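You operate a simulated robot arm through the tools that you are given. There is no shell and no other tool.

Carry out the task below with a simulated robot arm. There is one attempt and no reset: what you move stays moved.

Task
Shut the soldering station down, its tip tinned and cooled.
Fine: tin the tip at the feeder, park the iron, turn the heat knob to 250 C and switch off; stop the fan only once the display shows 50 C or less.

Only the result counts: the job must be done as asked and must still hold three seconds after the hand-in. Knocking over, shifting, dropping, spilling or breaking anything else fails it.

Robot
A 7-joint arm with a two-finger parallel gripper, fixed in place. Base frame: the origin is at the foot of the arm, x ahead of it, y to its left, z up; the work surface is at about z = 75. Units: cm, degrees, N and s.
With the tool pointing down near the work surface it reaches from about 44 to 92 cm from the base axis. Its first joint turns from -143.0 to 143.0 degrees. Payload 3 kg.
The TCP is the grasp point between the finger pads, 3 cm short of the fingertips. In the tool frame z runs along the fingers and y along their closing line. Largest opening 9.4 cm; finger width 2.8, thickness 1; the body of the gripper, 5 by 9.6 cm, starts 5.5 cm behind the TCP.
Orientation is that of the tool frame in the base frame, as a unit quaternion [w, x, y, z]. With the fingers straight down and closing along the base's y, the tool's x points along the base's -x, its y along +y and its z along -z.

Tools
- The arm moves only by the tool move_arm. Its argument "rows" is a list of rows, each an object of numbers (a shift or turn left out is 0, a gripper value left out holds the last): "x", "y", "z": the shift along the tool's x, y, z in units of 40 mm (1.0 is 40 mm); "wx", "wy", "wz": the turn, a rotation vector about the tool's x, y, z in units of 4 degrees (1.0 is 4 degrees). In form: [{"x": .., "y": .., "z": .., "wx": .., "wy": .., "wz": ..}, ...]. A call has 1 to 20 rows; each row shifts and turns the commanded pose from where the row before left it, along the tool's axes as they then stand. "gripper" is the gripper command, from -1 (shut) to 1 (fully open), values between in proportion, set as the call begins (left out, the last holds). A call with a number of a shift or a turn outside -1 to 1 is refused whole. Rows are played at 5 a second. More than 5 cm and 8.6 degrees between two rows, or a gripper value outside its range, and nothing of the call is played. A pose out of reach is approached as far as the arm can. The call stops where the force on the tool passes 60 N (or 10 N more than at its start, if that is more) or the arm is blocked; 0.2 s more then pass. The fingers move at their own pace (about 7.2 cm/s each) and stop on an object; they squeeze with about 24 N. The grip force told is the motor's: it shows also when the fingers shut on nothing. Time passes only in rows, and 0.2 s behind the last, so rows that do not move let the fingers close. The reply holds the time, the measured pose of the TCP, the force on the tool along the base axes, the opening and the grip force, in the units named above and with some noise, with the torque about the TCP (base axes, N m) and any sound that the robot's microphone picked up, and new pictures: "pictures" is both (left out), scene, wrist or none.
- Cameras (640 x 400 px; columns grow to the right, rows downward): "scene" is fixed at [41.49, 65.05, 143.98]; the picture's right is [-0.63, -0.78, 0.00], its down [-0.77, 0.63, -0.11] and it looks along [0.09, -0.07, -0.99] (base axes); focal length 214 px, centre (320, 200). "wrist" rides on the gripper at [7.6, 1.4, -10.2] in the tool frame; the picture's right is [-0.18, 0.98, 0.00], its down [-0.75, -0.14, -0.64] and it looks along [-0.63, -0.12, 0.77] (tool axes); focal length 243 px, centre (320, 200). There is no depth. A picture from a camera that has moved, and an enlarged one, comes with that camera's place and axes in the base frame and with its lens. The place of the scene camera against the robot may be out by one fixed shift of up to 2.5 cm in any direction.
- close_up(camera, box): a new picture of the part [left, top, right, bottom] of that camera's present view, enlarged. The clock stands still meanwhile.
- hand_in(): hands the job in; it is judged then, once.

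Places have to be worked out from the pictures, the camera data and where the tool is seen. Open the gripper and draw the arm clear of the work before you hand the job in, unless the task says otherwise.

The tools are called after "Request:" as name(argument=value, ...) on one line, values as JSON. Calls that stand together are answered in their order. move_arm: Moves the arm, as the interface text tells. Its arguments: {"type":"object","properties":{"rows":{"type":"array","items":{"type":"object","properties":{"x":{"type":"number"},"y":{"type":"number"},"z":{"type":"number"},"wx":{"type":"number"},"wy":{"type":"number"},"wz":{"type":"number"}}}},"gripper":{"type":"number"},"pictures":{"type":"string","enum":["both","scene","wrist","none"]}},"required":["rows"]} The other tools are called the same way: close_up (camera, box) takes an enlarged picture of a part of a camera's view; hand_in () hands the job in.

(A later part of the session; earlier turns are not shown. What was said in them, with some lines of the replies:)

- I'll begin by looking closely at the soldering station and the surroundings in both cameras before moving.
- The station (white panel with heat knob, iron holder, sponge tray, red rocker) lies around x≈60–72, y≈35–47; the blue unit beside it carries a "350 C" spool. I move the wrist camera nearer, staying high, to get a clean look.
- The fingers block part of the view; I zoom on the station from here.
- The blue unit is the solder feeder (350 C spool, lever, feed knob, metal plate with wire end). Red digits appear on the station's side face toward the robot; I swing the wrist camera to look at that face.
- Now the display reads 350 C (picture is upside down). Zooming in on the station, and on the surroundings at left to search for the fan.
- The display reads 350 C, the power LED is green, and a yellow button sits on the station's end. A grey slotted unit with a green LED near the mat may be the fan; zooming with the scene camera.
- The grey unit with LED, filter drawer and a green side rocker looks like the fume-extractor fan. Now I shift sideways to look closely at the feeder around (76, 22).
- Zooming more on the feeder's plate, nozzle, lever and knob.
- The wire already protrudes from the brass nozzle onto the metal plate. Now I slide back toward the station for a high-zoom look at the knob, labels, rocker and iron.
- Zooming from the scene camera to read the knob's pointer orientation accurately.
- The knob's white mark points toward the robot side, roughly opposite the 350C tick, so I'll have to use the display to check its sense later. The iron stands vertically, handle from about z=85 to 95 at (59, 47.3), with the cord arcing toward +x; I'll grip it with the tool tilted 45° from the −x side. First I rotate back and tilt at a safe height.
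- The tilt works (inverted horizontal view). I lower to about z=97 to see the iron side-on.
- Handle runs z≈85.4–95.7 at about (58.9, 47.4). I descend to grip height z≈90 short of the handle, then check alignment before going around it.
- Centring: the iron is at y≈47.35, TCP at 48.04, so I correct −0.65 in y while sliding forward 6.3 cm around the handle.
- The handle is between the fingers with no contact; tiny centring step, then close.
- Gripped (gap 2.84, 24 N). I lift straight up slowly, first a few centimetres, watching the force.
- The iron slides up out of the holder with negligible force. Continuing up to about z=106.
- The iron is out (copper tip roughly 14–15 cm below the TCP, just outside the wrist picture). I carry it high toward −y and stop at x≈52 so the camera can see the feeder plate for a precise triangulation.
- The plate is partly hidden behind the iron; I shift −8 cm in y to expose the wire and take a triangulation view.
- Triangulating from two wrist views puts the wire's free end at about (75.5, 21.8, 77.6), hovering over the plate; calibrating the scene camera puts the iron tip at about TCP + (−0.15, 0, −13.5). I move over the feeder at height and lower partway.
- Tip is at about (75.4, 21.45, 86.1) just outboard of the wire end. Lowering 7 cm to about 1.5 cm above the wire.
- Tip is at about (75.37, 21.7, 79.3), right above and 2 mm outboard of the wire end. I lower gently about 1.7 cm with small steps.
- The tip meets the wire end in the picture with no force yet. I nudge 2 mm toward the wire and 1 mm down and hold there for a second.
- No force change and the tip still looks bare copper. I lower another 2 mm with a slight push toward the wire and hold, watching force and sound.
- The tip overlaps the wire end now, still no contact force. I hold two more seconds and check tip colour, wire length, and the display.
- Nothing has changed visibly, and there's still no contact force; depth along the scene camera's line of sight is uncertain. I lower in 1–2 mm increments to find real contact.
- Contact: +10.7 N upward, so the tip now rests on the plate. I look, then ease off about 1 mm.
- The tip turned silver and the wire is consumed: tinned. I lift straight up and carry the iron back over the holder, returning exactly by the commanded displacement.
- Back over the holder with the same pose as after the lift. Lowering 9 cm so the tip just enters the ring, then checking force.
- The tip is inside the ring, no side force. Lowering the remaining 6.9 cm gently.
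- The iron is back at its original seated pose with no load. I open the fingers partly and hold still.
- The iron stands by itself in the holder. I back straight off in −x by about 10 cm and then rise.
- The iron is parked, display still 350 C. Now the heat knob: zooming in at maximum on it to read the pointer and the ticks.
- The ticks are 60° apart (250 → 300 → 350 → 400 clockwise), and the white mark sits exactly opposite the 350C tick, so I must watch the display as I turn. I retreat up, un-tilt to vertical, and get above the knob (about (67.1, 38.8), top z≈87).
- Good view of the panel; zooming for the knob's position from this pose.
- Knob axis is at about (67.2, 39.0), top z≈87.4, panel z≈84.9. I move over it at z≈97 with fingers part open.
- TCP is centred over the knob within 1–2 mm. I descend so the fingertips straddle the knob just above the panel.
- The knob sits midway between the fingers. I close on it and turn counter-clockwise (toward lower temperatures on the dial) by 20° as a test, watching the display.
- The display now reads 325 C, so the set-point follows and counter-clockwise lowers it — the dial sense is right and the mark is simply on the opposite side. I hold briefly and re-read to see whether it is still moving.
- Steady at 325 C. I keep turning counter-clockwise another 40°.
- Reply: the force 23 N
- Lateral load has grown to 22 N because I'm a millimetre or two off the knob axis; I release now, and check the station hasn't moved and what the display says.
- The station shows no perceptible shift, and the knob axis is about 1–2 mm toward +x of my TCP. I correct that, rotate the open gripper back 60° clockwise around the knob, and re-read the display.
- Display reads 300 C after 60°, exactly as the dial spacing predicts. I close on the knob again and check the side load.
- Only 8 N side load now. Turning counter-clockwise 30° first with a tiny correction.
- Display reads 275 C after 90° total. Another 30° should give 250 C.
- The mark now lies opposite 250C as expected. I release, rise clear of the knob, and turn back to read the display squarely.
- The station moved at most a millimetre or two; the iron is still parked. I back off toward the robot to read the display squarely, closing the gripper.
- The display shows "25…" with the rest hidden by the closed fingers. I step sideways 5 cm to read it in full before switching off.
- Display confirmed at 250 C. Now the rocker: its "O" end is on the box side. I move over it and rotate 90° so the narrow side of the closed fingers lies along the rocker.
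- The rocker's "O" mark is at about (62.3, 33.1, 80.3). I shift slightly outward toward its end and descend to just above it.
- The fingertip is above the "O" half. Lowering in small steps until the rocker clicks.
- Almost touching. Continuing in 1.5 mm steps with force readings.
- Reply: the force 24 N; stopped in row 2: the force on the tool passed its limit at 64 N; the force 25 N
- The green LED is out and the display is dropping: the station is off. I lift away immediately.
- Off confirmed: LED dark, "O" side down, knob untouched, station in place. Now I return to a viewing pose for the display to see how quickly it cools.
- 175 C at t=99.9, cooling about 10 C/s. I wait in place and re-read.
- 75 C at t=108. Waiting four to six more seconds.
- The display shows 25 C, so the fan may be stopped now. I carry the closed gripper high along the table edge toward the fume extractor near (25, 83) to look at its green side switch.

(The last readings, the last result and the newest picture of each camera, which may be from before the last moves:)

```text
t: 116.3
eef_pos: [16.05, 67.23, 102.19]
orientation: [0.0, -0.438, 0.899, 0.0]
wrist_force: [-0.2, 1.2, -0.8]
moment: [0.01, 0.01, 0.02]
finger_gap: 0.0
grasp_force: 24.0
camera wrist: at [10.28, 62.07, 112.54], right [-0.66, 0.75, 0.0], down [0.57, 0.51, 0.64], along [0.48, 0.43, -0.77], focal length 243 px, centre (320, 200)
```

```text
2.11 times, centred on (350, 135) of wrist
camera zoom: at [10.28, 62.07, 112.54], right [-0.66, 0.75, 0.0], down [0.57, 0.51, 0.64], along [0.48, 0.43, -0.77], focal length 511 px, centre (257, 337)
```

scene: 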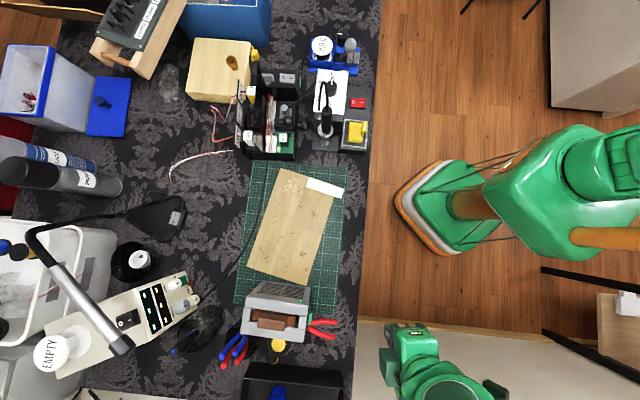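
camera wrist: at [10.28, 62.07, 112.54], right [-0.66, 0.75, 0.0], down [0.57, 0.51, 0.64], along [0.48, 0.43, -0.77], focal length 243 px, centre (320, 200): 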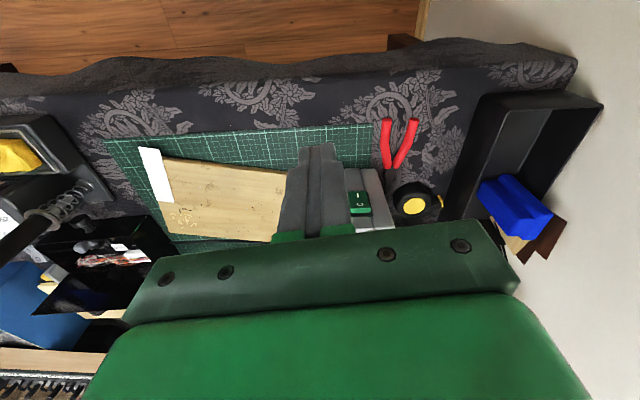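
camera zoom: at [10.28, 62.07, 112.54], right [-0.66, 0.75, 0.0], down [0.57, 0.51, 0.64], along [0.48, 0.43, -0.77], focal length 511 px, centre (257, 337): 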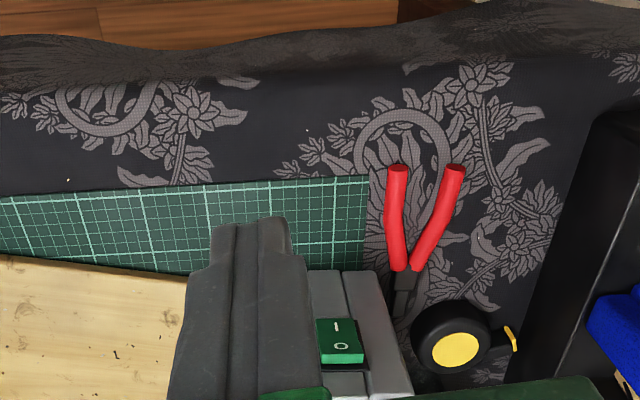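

The fan's green rocker (I/O) is on the side facing the robot. I back off a little and tilt 45° to view that face straight on.

Request:
move_arm(rows=[{"x": 0.8, "z": 0.5, "y": 0.3}, {"x": 0.7, "z": 0.5, "y": 0.3}, {"wy": -0.9375}, {"wy": -0.9375}, {"wy": -0.9375}, {"wy": -0.9375}, {"wy": -0.9375}, {"wy": -0.9375}, {"wy": -0.9375}, {"wy": -0.9375}, {"wy": -0.9375}, {"wy": -0.9375}, {"wy": -0.9375}, {"wy": -0.9375}, {}], gripper=1, pictures="both")

Request:
close_up(camera="wrist", box=[200, 0, 460, 200])

```text
t: 117.9
eef_pos: [20.94, 61.97, 93.97]
orientation: [0.119, -0.352, 0.927, 0.046]
wrist_force: [0.0, 0.4, -0.8]
moment: [0.01, -0.04, 0.01]
finger_gap: 9.41
grasp_force: 0.1
stopped in row 8: the arm was blocked; the commanded pose is now the measured one
camera wrist: at [12.51, 56.37, 102.08], right [-0.52, 0.85, 0.05], down [0.52, 0.27, 0.81], along [0.68, 0.45, -0.58], focal length 243 px, centre (320, 200)
```

scene: 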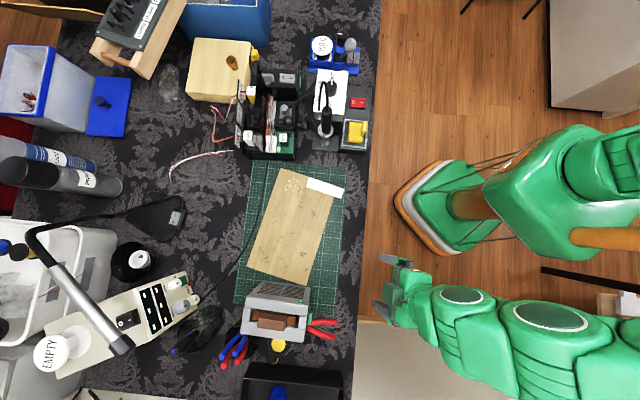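
wrist: 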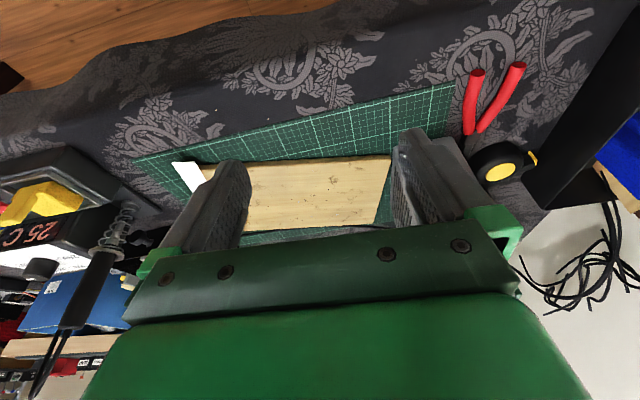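

```text
2.00 times, centred on (330, 100) of wrist
camera zoom: at [12.51, 56.37, 102.08], right [-0.52, 0.85, 0.05], down [0.52, 0.27, 0.81], along [0.68, 0.45, -0.58], focal length 485 px, centre (300, 400)
```

zoom: 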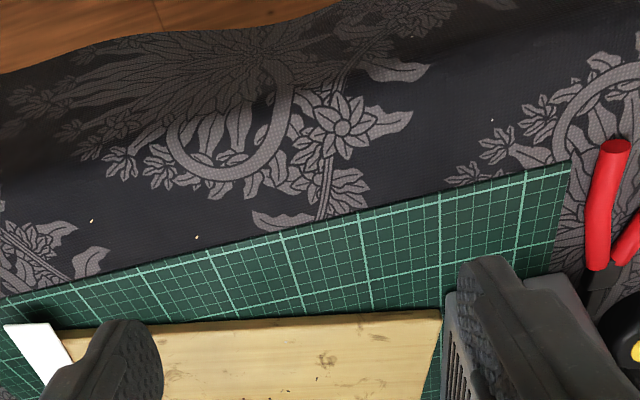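

The arm stopped as blocked (likely a joint limit in that posture), with no force on the tool. I un-tilt back to vertical and rise before choosing another viewpoint.

Request:
move_arm(rows=[{"wy": 0.9}, {"wy": 0.9}, {"wy": 0.9}, {"wy": 0.97}, {"z": -0.5}, {"z": -0.5}, {"z": -0.5}, {}], pictures="wrist")

```text
t: 119.7
eef_pos: [20.61, 61.88, 100.3]
orientation: [0.003, -0.358, 0.934, 0.0]
wrist_force: [0.0, -0.5, 0.6]
moment: [0.02, -0.01, -0.02]
finger_gap: 9.4
grasp_force: 0.0
camera wrist: at [14.02, 57.84, 110.5], right [-0.52, 0.85, 0.0], down [0.65, 0.4, 0.65], along [0.55, 0.34, -0.76], focal length 243 px, centre (320, 200)
```

wrist: 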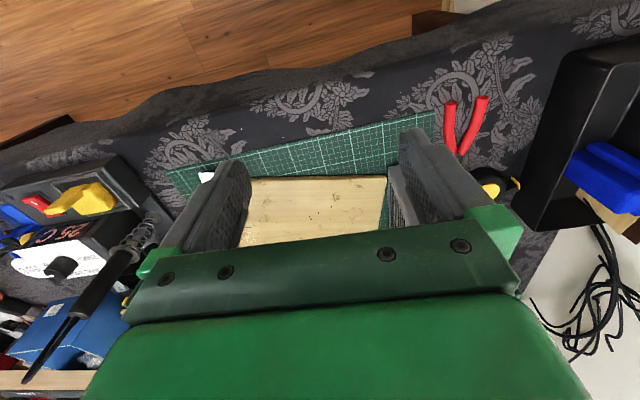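

Vertical again. I turn the camera to look toward +y and move closer over the extractor to see the switch from above.

Request:
move_arm(rows=[{"wz": -1, "z": -0.2}, {"wz": -1, "z": -0.2}, {"wz": -1, "z": -0.2}, {"wz": -1, "z": -0.2}, {"wz": -1, "z": -0.2}, {"wz": -1}, {"wz": -1}, {"wz": -1}, {"wz": -1}, {"wz": -1}, {"x": -0.85, "y": 0.08}, {"x": -0.85, "y": 0.08}, {"x": -0.8, "y": 0.08}, {}, {}], pictures="wrist")

Request:
close_up(camera="wrist", box=[220, 80, 420, 230])

```text
t: 122.9
eef_pos: [20.79, 72.13, 104.11]
orientation: [0.002, -0.656, 0.755, -0.001]
wrist_force: [0.7, -0.1, -0.5]
moment: [0.0, -0.01, 0.01]
finger_gap: 9.41
grasp_force: 0.0
camera wrist: at [18.38, 64.76, 114.46], right [-0.95, 0.32, 0.0], down [0.24, 0.73, 0.64], along [0.21, 0.61, -0.76], focal length 243 px, centre (320, 200)
```

wrist: 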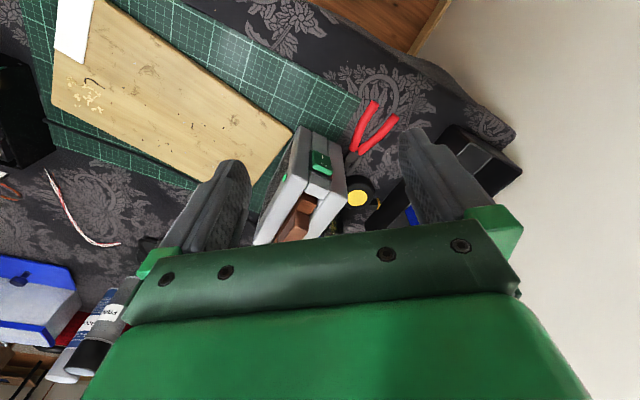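

```text
2.67 times, centred on (320, 155) of wrist
camera zoom: at [18.38, 64.76, 114.46], right [-0.95, 0.32, 0.0], down [0.24, 0.73, 0.64], along [0.21, 0.61, -0.76], focal length 647 px, centre (320, 320)
```

zoom: 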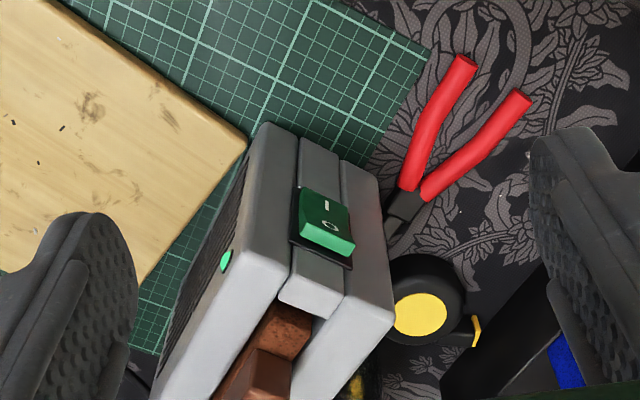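

Clear view of the extractor and its green rocker next to the red pliers. Zooming in on the switch.

Request:
close_up(camera="wrist", box=[295, 140, 345, 180])

Request:
close_up(camera="scene", box=[280, 290, 345, 345])

```text
10.00 times, centred on (320, 160) of wrist
camera zoom: at [18.38, 64.76, 114.46], right [-0.95, 0.32, 0.0], down [0.24, 0.73, 0.64], along [0.21, 0.61, -0.76], focal length 2426 px, centre (320, 600)
```

zoom: 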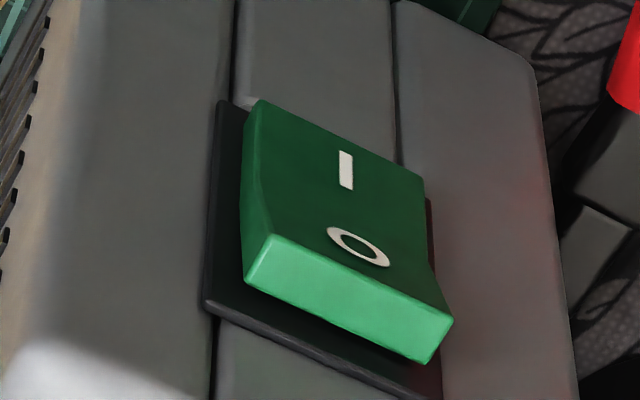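

```text
7.27 times, centred on (312, 318) of scene
camera zoom: at [41.49, 65.05, 143.98], right [-0.63, -0.78, 0.0], down [-0.77, 0.63, -0.11], along [0.09, -0.07, -0.99], focal length 1560 px, centre (374, -654)
```

zoom: 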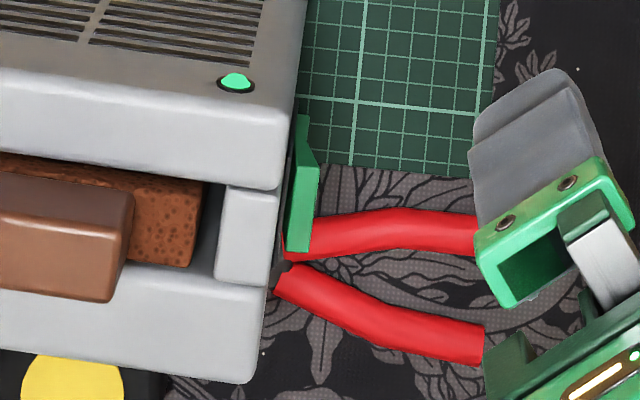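

The rocker is on the vertical side face: "O" (upper, protruding) at about (23.4, 81.25, 86.4), "I" below it. I'll push the upper half horizontally with the closed fingers' front edge; first I turn to yaw −52°, close, and get in front of it at height.

Request:
move_arm(rows=[{"wz": 1}, {"wz": 1}, {"wz": 1}, {"wz": 1}, {"wz": 1}, {"wz": 1}, {"wz": 1}, {"wz": 0.5}, {"x": -0.55, "y": 0.45}, {"x": -0.55, "y": 0.45}, {}, {}], gripper=-1, pictures="both")

Request:
close_up(camera="wrist", box=[240, 100, 420, 230])

```text
t: 125.5
eef_pos: [20.92, 77.58, 104.3]
orientation: [0.002, -0.437, 0.899, 0.0]
wrist_force: [0.7, 0.3, 0.2]
moment: [-0.04, 0.03, 0.01]
finger_gap: 0.0
grasp_force: 23.8
camera wrist: at [15.13, 72.47, 114.57], right [-0.66, 0.75, 0.0], down [0.57, 0.5, 0.65], along [0.49, 0.43, -0.76], focal length 243 px, centre (320, 200)
```

scene: 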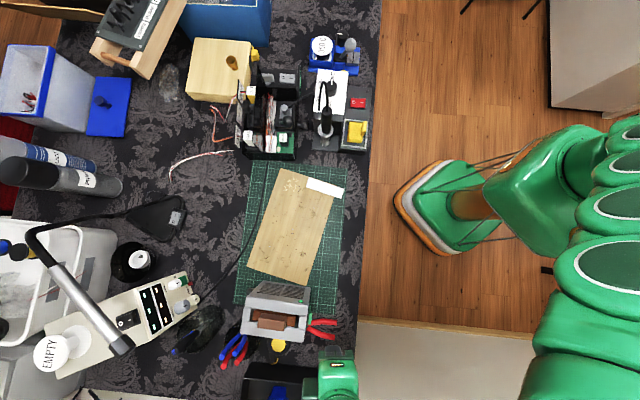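
wrist: 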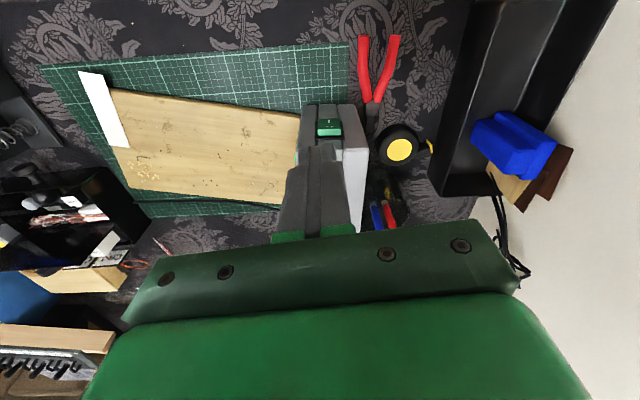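

```text
3.08 times, centred on (330, 165) of wrist
camera zoom: at [15.13, 72.47, 114.57], right [-0.66, 0.75, 0.0], down [0.57, 0.5, 0.65], along [0.49, 0.43, -0.76], focal length 746 px, centre (289, 308)
```

zoom: 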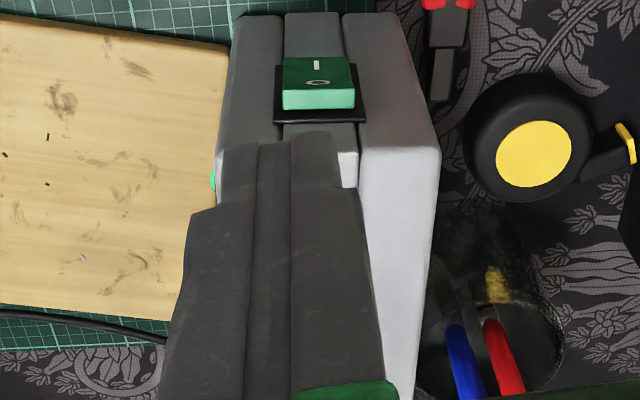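

The rocker's position checks out again (23.35, 81.23). I lower in front of it, with fingertips to stop at z≈86 so only the upper "O" half can be touched.

Request:
move_arm(rows=[{"y": 0.08, "z": 0.4}, {"z": 0.7}, {"z": 0.7}, {"z": 0.7}, {"z": 0.6}, {"z": 0.4}, {"z": 0.25}, {}, {}], pictures="both")

Request:
close_up(camera="wrist", box=[240, 60, 420, 210])

Request:
close_up(camera="scene", box=[240, 275, 380, 385])

```text
t: 127.5
eef_pos: [20.68, 78.02, 89.19]
orientation: [0.002, -0.438, 0.899, 0.0]
wrist_force: [0.8, 0.0, -0.3]
moment: [0.01, 0.02, -0.02]
finger_gap: 0.0
grasp_force: 23.8
camera wrist: at [14.9, 72.88, 99.42], right [-0.66, 0.75, 0.0], down [0.57, 0.51, 0.65], along [0.48, 0.43, -0.76], focal length 243 px, centre (320, 200)
```

scene: 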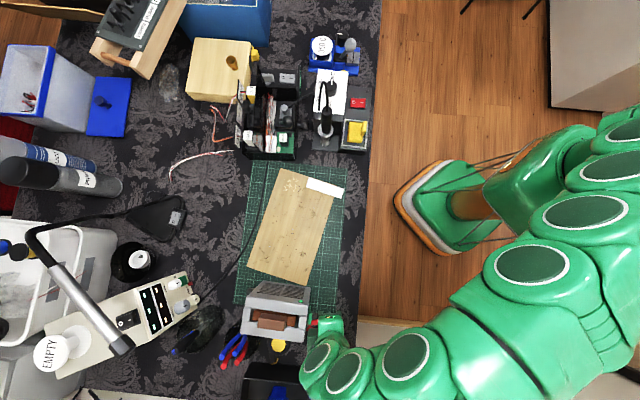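
wrist: 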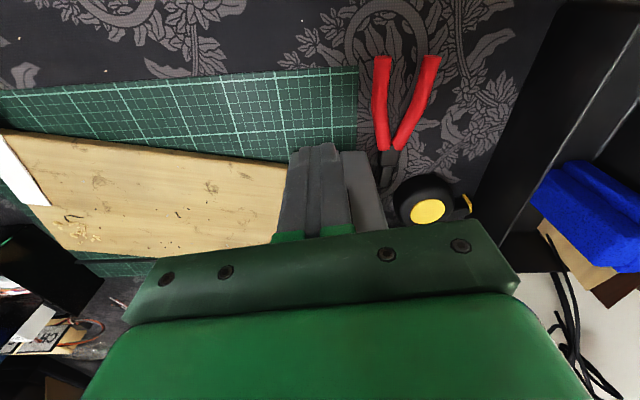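

```text
2.67 times, centred on (330, 135) of wrist
camera zoom: at [14.9, 72.88, 99.42], right [-0.66, 0.75, 0.0], down [0.57, 0.51, 0.65], along [0.48, 0.43, -0.76], focal length 647 px, centre (293, 373)
```

zoom: 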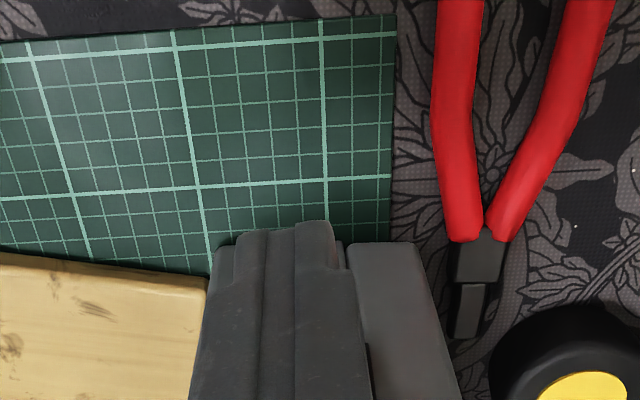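

```text
3.64 times, centred on (310, 330) of scene
camera zoom: at [41.49, 65.05, 143.98], right [-0.63, -0.78, 0.0], down [-0.77, 0.63, -0.11], along [0.09, -0.07, -0.99], focal length 780 px, centre (356, -273)
```

zoom: 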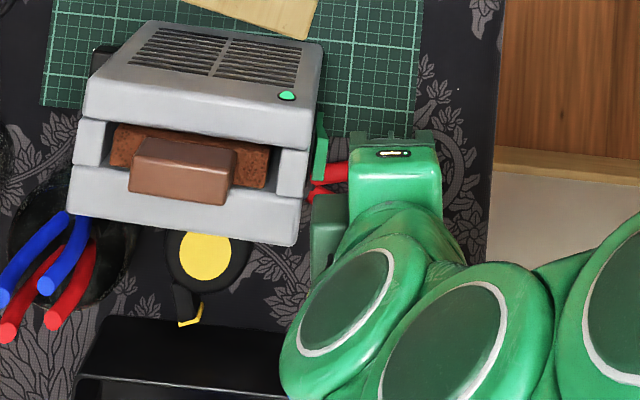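

Fingers are in front of the rocker, gap about 2.8 cm. I advance 2.2 cm and then go millimetre by millimetre.

Request:
move_arm(rows=[{"x": -0.2}, {"x": -0.2}, {"x": -0.15}, {}], pictures="none")

Request:
close_up(camera="wrist", box=[240, 60, 420, 210])

Request:
close_up(camera="scene", box=[240, 275, 380, 385])

```text
t: 128.5
eef_pos: [22.07, 79.69, 89.29]
orientation: [0.003, -0.439, 0.898, 0.0]
wrist_force: [-0.3, 0.1, -0.7]
moment: [0.01, 0.01, -0.01]
finger_gap: 0.0
grasp_force: 23.6
```

```text
2.67 times, centred on (330, 135) of wrist
camera zoom: at [16.22, 74.5, 99.58], right [-0.66, 0.75, 0.0], down [0.57, 0.51, 0.65], along [0.48, 0.43, -0.76], focal length 647 px, centre (293, 373)
```

zoom: 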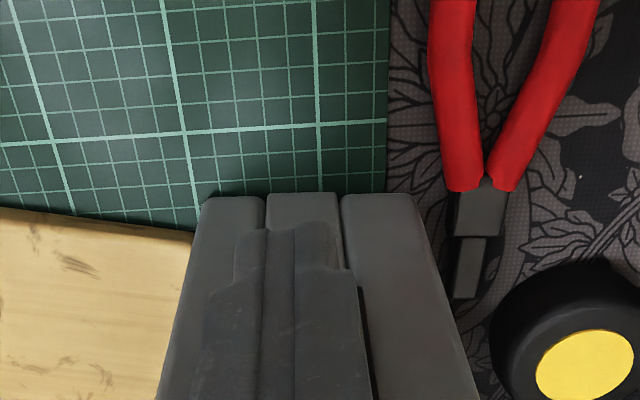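

```text
3.64 times, centred on (310, 330) of scene
camera zoom: at [41.49, 65.05, 143.98], right [-0.63, -0.78, 0.0], down [-0.77, 0.63, -0.11], along [0.09, -0.07, -0.99], focal length 780 px, centre (356, -273)
```

zoom: 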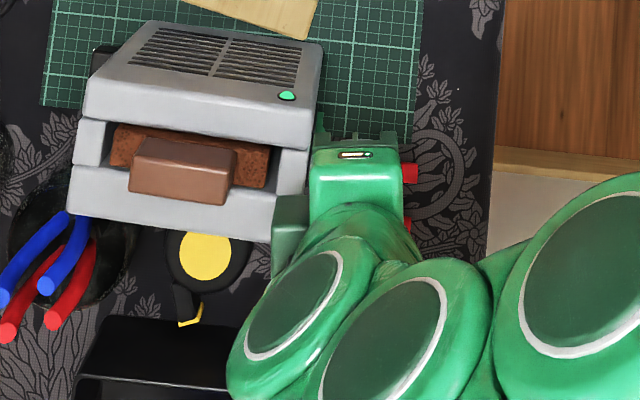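

About 5 mm of gap remains. Advancing in small steps, reading force each time.

Request:
move_arm(rows=[{"x": -0.05}, {}], pictures="none")

Request:
move_arm(rows=[{"x": -0.03}, {}], pictures="none")

Request:
move_arm(rows=[{"x": -0.025}, {}], pictures="none")

```text
t: 129.1
eef_pos: [22.05, 79.95, 89.34]
orientation: [0.002, -0.438, 0.899, -0.001]
wrist_force: [0.5, -0.4, -0.7]
moment: [-0.02, 0.01, -0.02]
finger_gap: 0.0
grasp_force: 24.0
```

```text
t: 129.7
eef_pos: [22.08, 79.95, 89.28]
orientation: [0.002, -0.439, 0.899, 0.001]
wrist_force: [0.6, 0.7, 0.0]
moment: [0.0, -0.06, -0.01]
finger_gap: 0.0
grasp_force: 23.7
```

```text
t: 130.3
eef_pos: [22.21, 80.01, 89.23]
orientation: [0.001, -0.438, 0.899, 0.001]
wrist_force: [0.2, 0.4, -0.4]
moment: [-0.02, 0.0, 0.02]
finger_gap: 0.01
grasp_force: 24.0
```

No contact yet. Continuing in 1 mm steps.

Request:
move_arm(rows=[{"x": -0.025}, {}], pictures="none")

Request:
move_arm(rows=[{"x": -0.025}, {}], pictures="none")

Request:
move_arm(rows=[{"x": -0.02}, {}], pictures="none")

Request:
close_up(camera="scene", box=[240, 275, 380, 385])

```text
t: 130.9
eef_pos: [22.27, 80.08, 89.18]
orientation: [0.002, -0.438, 0.899, 0.0]
wrist_force: [-0.4, -0.2, 0.5]
moment: [0.0, 0.02, -0.05]
finger_gap: 0.0
grasp_force: 23.7
```

```text
t: 131.5
eef_pos: [22.35, 80.06, 89.17]
orientation: [0.002, -0.438, 0.899, 0.0]
wrist_force: [-0.8, -1.5, 1.7]
moment: [-0.04, -0.04, 0.01]
finger_gap: 0.0
grasp_force: 24.4
```

```text
t: 132.1
eef_pos: [22.43, 80.32, 89.15]
orientation: [0.002, -0.439, 0.899, 0.0]
wrist_force: [0.2, -2.2, -0.1]
moment: [-0.03, 0.02, -0.03]
finger_gap: 0.0
grasp_force: 23.9
```

```text
3.64 times, centred on (310, 330) of scene
camera zoom: at [41.49, 65.05, 143.98], right [-0.63, -0.78, 0.0], down [-0.77, 0.63, -0.11], along [0.09, -0.07, -0.99], focal length 780 px, centre (356, -273)
```

zoom: 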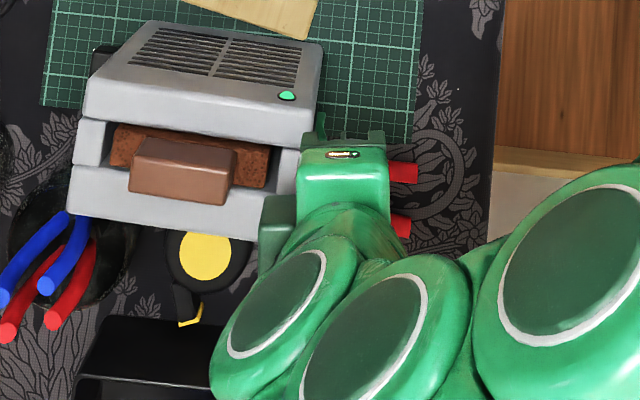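

Light contact (about 2 N), unit not moving, LED still on. I keep going in 1 mm steps.

Request:
move_arm(rows=[{"x": -0.025}, {}], pictures="none")

Request:
move_arm(rows=[{"x": -0.025}, {}], pictures="none")

Request:
close_up(camera="scene", box=[240, 275, 380, 385])

```text
t: 132.7
eef_pos: [22.65, 80.32, 89.22]
orientation: [0.002, -0.437, 0.899, 0.0]
wrist_force: [-0.6, -0.4, 0.6]
moment: [0.03, 0.02, 0.01]
finger_gap: 0.01
grasp_force: 23.9
```

```text
t: 133.3
eef_pos: [22.6, 80.46, 89.25]
orientation: [0.002, -0.438, 0.899, 0.0]
wrist_force: [0.0, -0.2, 0.7]
moment: [0.02, 0.0, 0.01]
finger_gap: 0.0
grasp_force: 24.0
```

```text
3.64 times, centred on (310, 330) of scene
camera zoom: at [41.49, 65.05, 143.98], right [-0.63, -0.78, 0.0], down [-0.77, 0.63, -0.11], along [0.09, -0.07, -0.99], focal length 780 px, centre (356, -273)
```

zoom: 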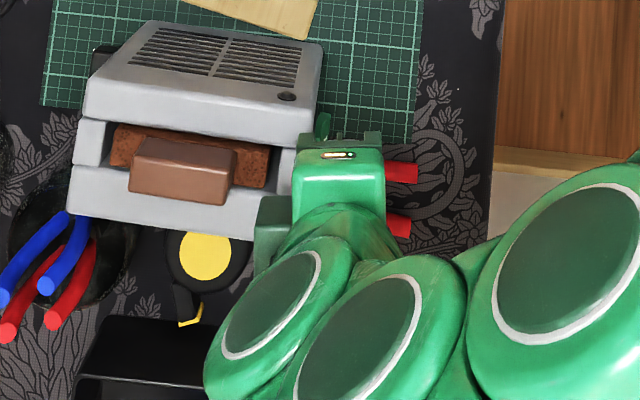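

The fan's LED is out and the unit hasn't moved. I back straight off, rise, and verify everything.

Request:
move_arm(rows=[{"x": 0.15}, {"x": 0.3}, {"x": 0.4}, {"x": 0.4}, {"z": -0.7}, {"z": -0.8}, {"z": -0.8}, {"z": -0.8}, {"z": -0.6}, {"x": 0.5, "y": -0.6}, {"x": 0.5, "y": -0.6}, {}, {}], pictures="both")

Request:
close_up(camera="scene", box=[210, 270, 350, 380])

Request:
close_up(camera="scene", box=[300, 60, 380, 160])

Request:
close_up(camera="scene", box=[300, 25, 380, 75])

```text
t: 136.1
eef_pos: [20.59, 70.44, 104.0]
orientation: [0.002, -0.439, 0.899, 0.0]
wrist_force: [-0.3, 0.3, -0.6]
moment: [0.01, 0.01, 0.0]
finger_gap: 0.0
grasp_force: 23.7
camera wrist: at [14.77, 65.16, 114.29], right [-0.66, 0.75, 0.0], down [0.57, 0.51, 0.64], along [0.48, 0.43, -0.76], focal length 243 px, centre (320, 200)
```

scene: 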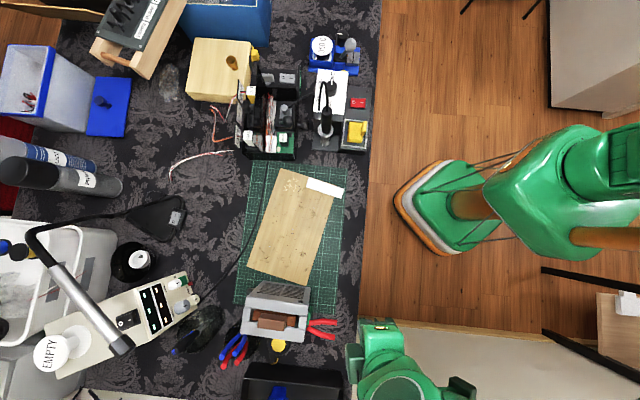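
wrist: 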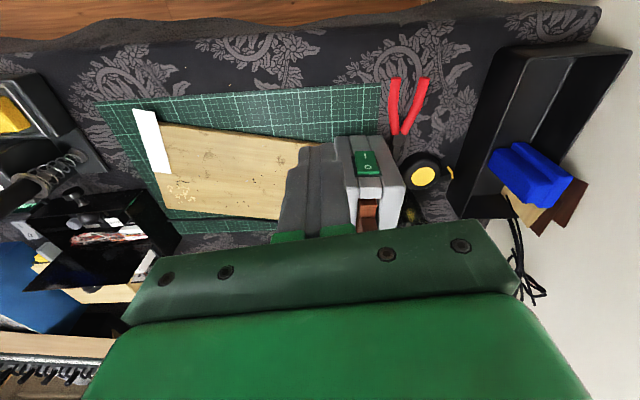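

```text
3.64 times, centred on (280, 325) of scene
camera zoom: at [41.49, 65.05, 143.98], right [-0.63, -0.78, 0.0], down [-0.77, 0.63, -0.11], along [0.09, -0.07, -0.99], focal length 780 px, centre (466, -254)
```

zoom: 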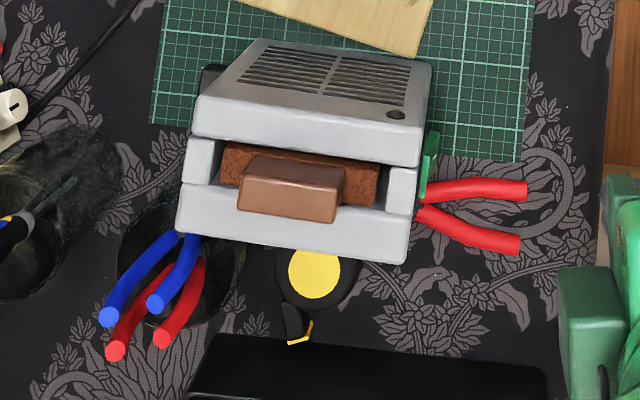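

```text
4.00 times, centred on (340, 110) of scene
camera zoom: at [41.49, 65.05, 143.98], right [-0.63, -0.78, 0.0], down [-0.77, 0.63, -0.11], along [0.09, -0.07, -0.99], focal length 858 px, centre (240, 560)
```

zoom: 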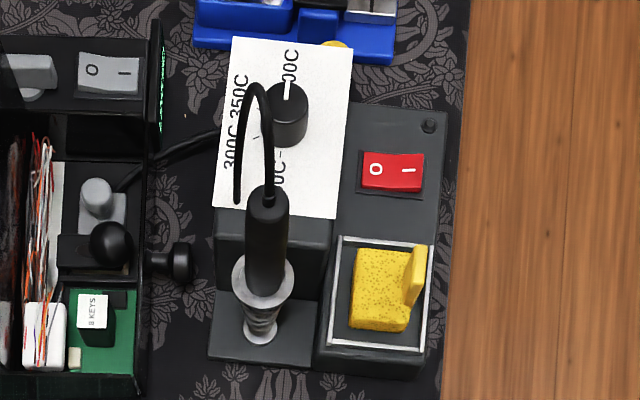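

```text
8.00 times, centred on (340, 50) of scene
camera zoom: at [41.49, 65.05, 143.98], right [-0.63, -0.78, 0.0], down [-0.77, 0.63, -0.11], along [0.09, -0.07, -0.99], focal length 1716 px, centre (160, 1400)
```

zoom: 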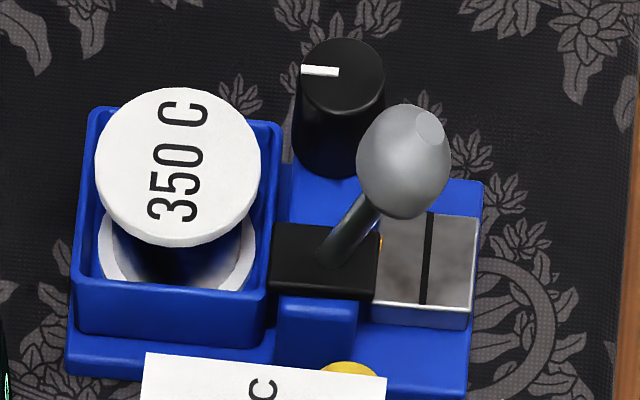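

Everything checks out: fan LED off and unit in place, station off with the knob at the 250 C setting, iron parked, feeder undisturbed. I open the gripper and draw the arm up and back, clear of the work.

Request:
move_arm(rows=[{"z": -0.7, "y": -0.5}, {"z": -0.7, "y": -0.6}, {"y": -0.8}, {"y": -0.8}, {"y": -0.8}, {}, {}, {}], gripper=1, pictures="both")

Request:
close_up(camera="wrist", box=[0, 60, 200, 260])

```text
t: 137.9
eef_pos: [31.7, 61.73, 109.65]
orientation: [0.002, -0.437, 0.899, 0.0]
wrist_force: [-1.3, 1.0, 0.6]
moment: [-0.01, 0.02, -0.01]
finger_gap: 9.38
grasp_force: 0.1
camera wrist: at [25.94, 56.49, 119.89], right [-0.66, 0.75, 0.0], down [0.57, 0.51, 0.65], along [0.48, 0.43, -0.76], focal length 243 px, centre (320, 200)
```

scene: 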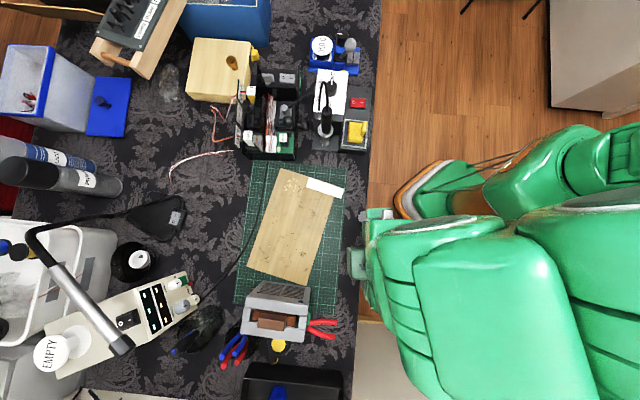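
wrist: 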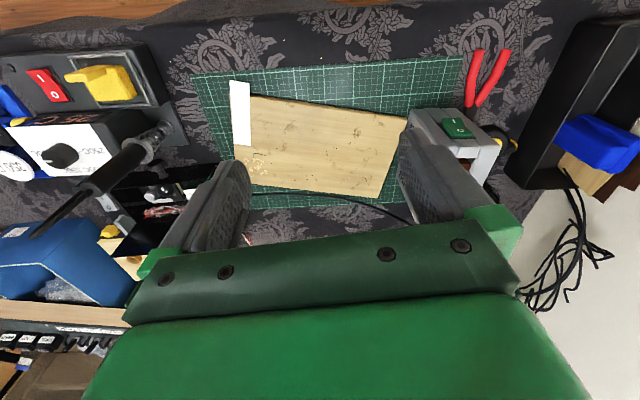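

```text
2.00 times, centred on (100, 160) of wrist
camera zoom: at [25.94, 56.49, 119.89], right [-0.66, 0.75, 0.0], down [0.57, 0.51, 0.65], along [0.48, 0.43, -0.76], focal length 485 px, centre (760, 280)
```

zoom: 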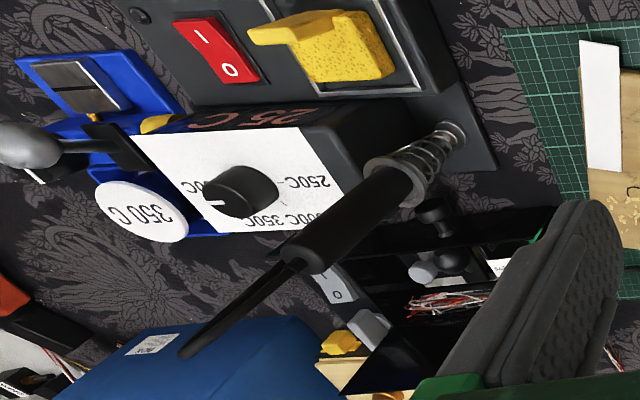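

The gripper is open and clear of the work, and nothing on the table is out of place. The tip is tinned, the iron is parked, the knob is at 250 C, the station is off, the display reads 25 C and the fan is stopped. Handing in.

Request:
hand_in()

```text
The job is handed in.
```

The soldering station is shut down as asked, and I've handed the job in; no result came back from the judging.

- **Tip tinned:** I touched the iron to the wire at the feeder with the display at 350 C. The copper tip turned silver and the protruding wire was used up.
- **Iron parked:** it is back in its holder where it started.
- **Heat knob:** the display read 250 C before I switched off. The knob's white mark sits opposite the label it is set to, so I went by the display rather than the mark. It now points at 400C.
- **Station switched off:** the power light went out. The force peaked at 64 N as the switch went over and stopped the move.
- **Fan stopped:** I waited until the display read 25 C, then pushed its switch to O, and its light went out.

While I turned the knob, the station may have shifted by a millimetre or two. I saw nothing else move, and the gripper is open and clear of the table.
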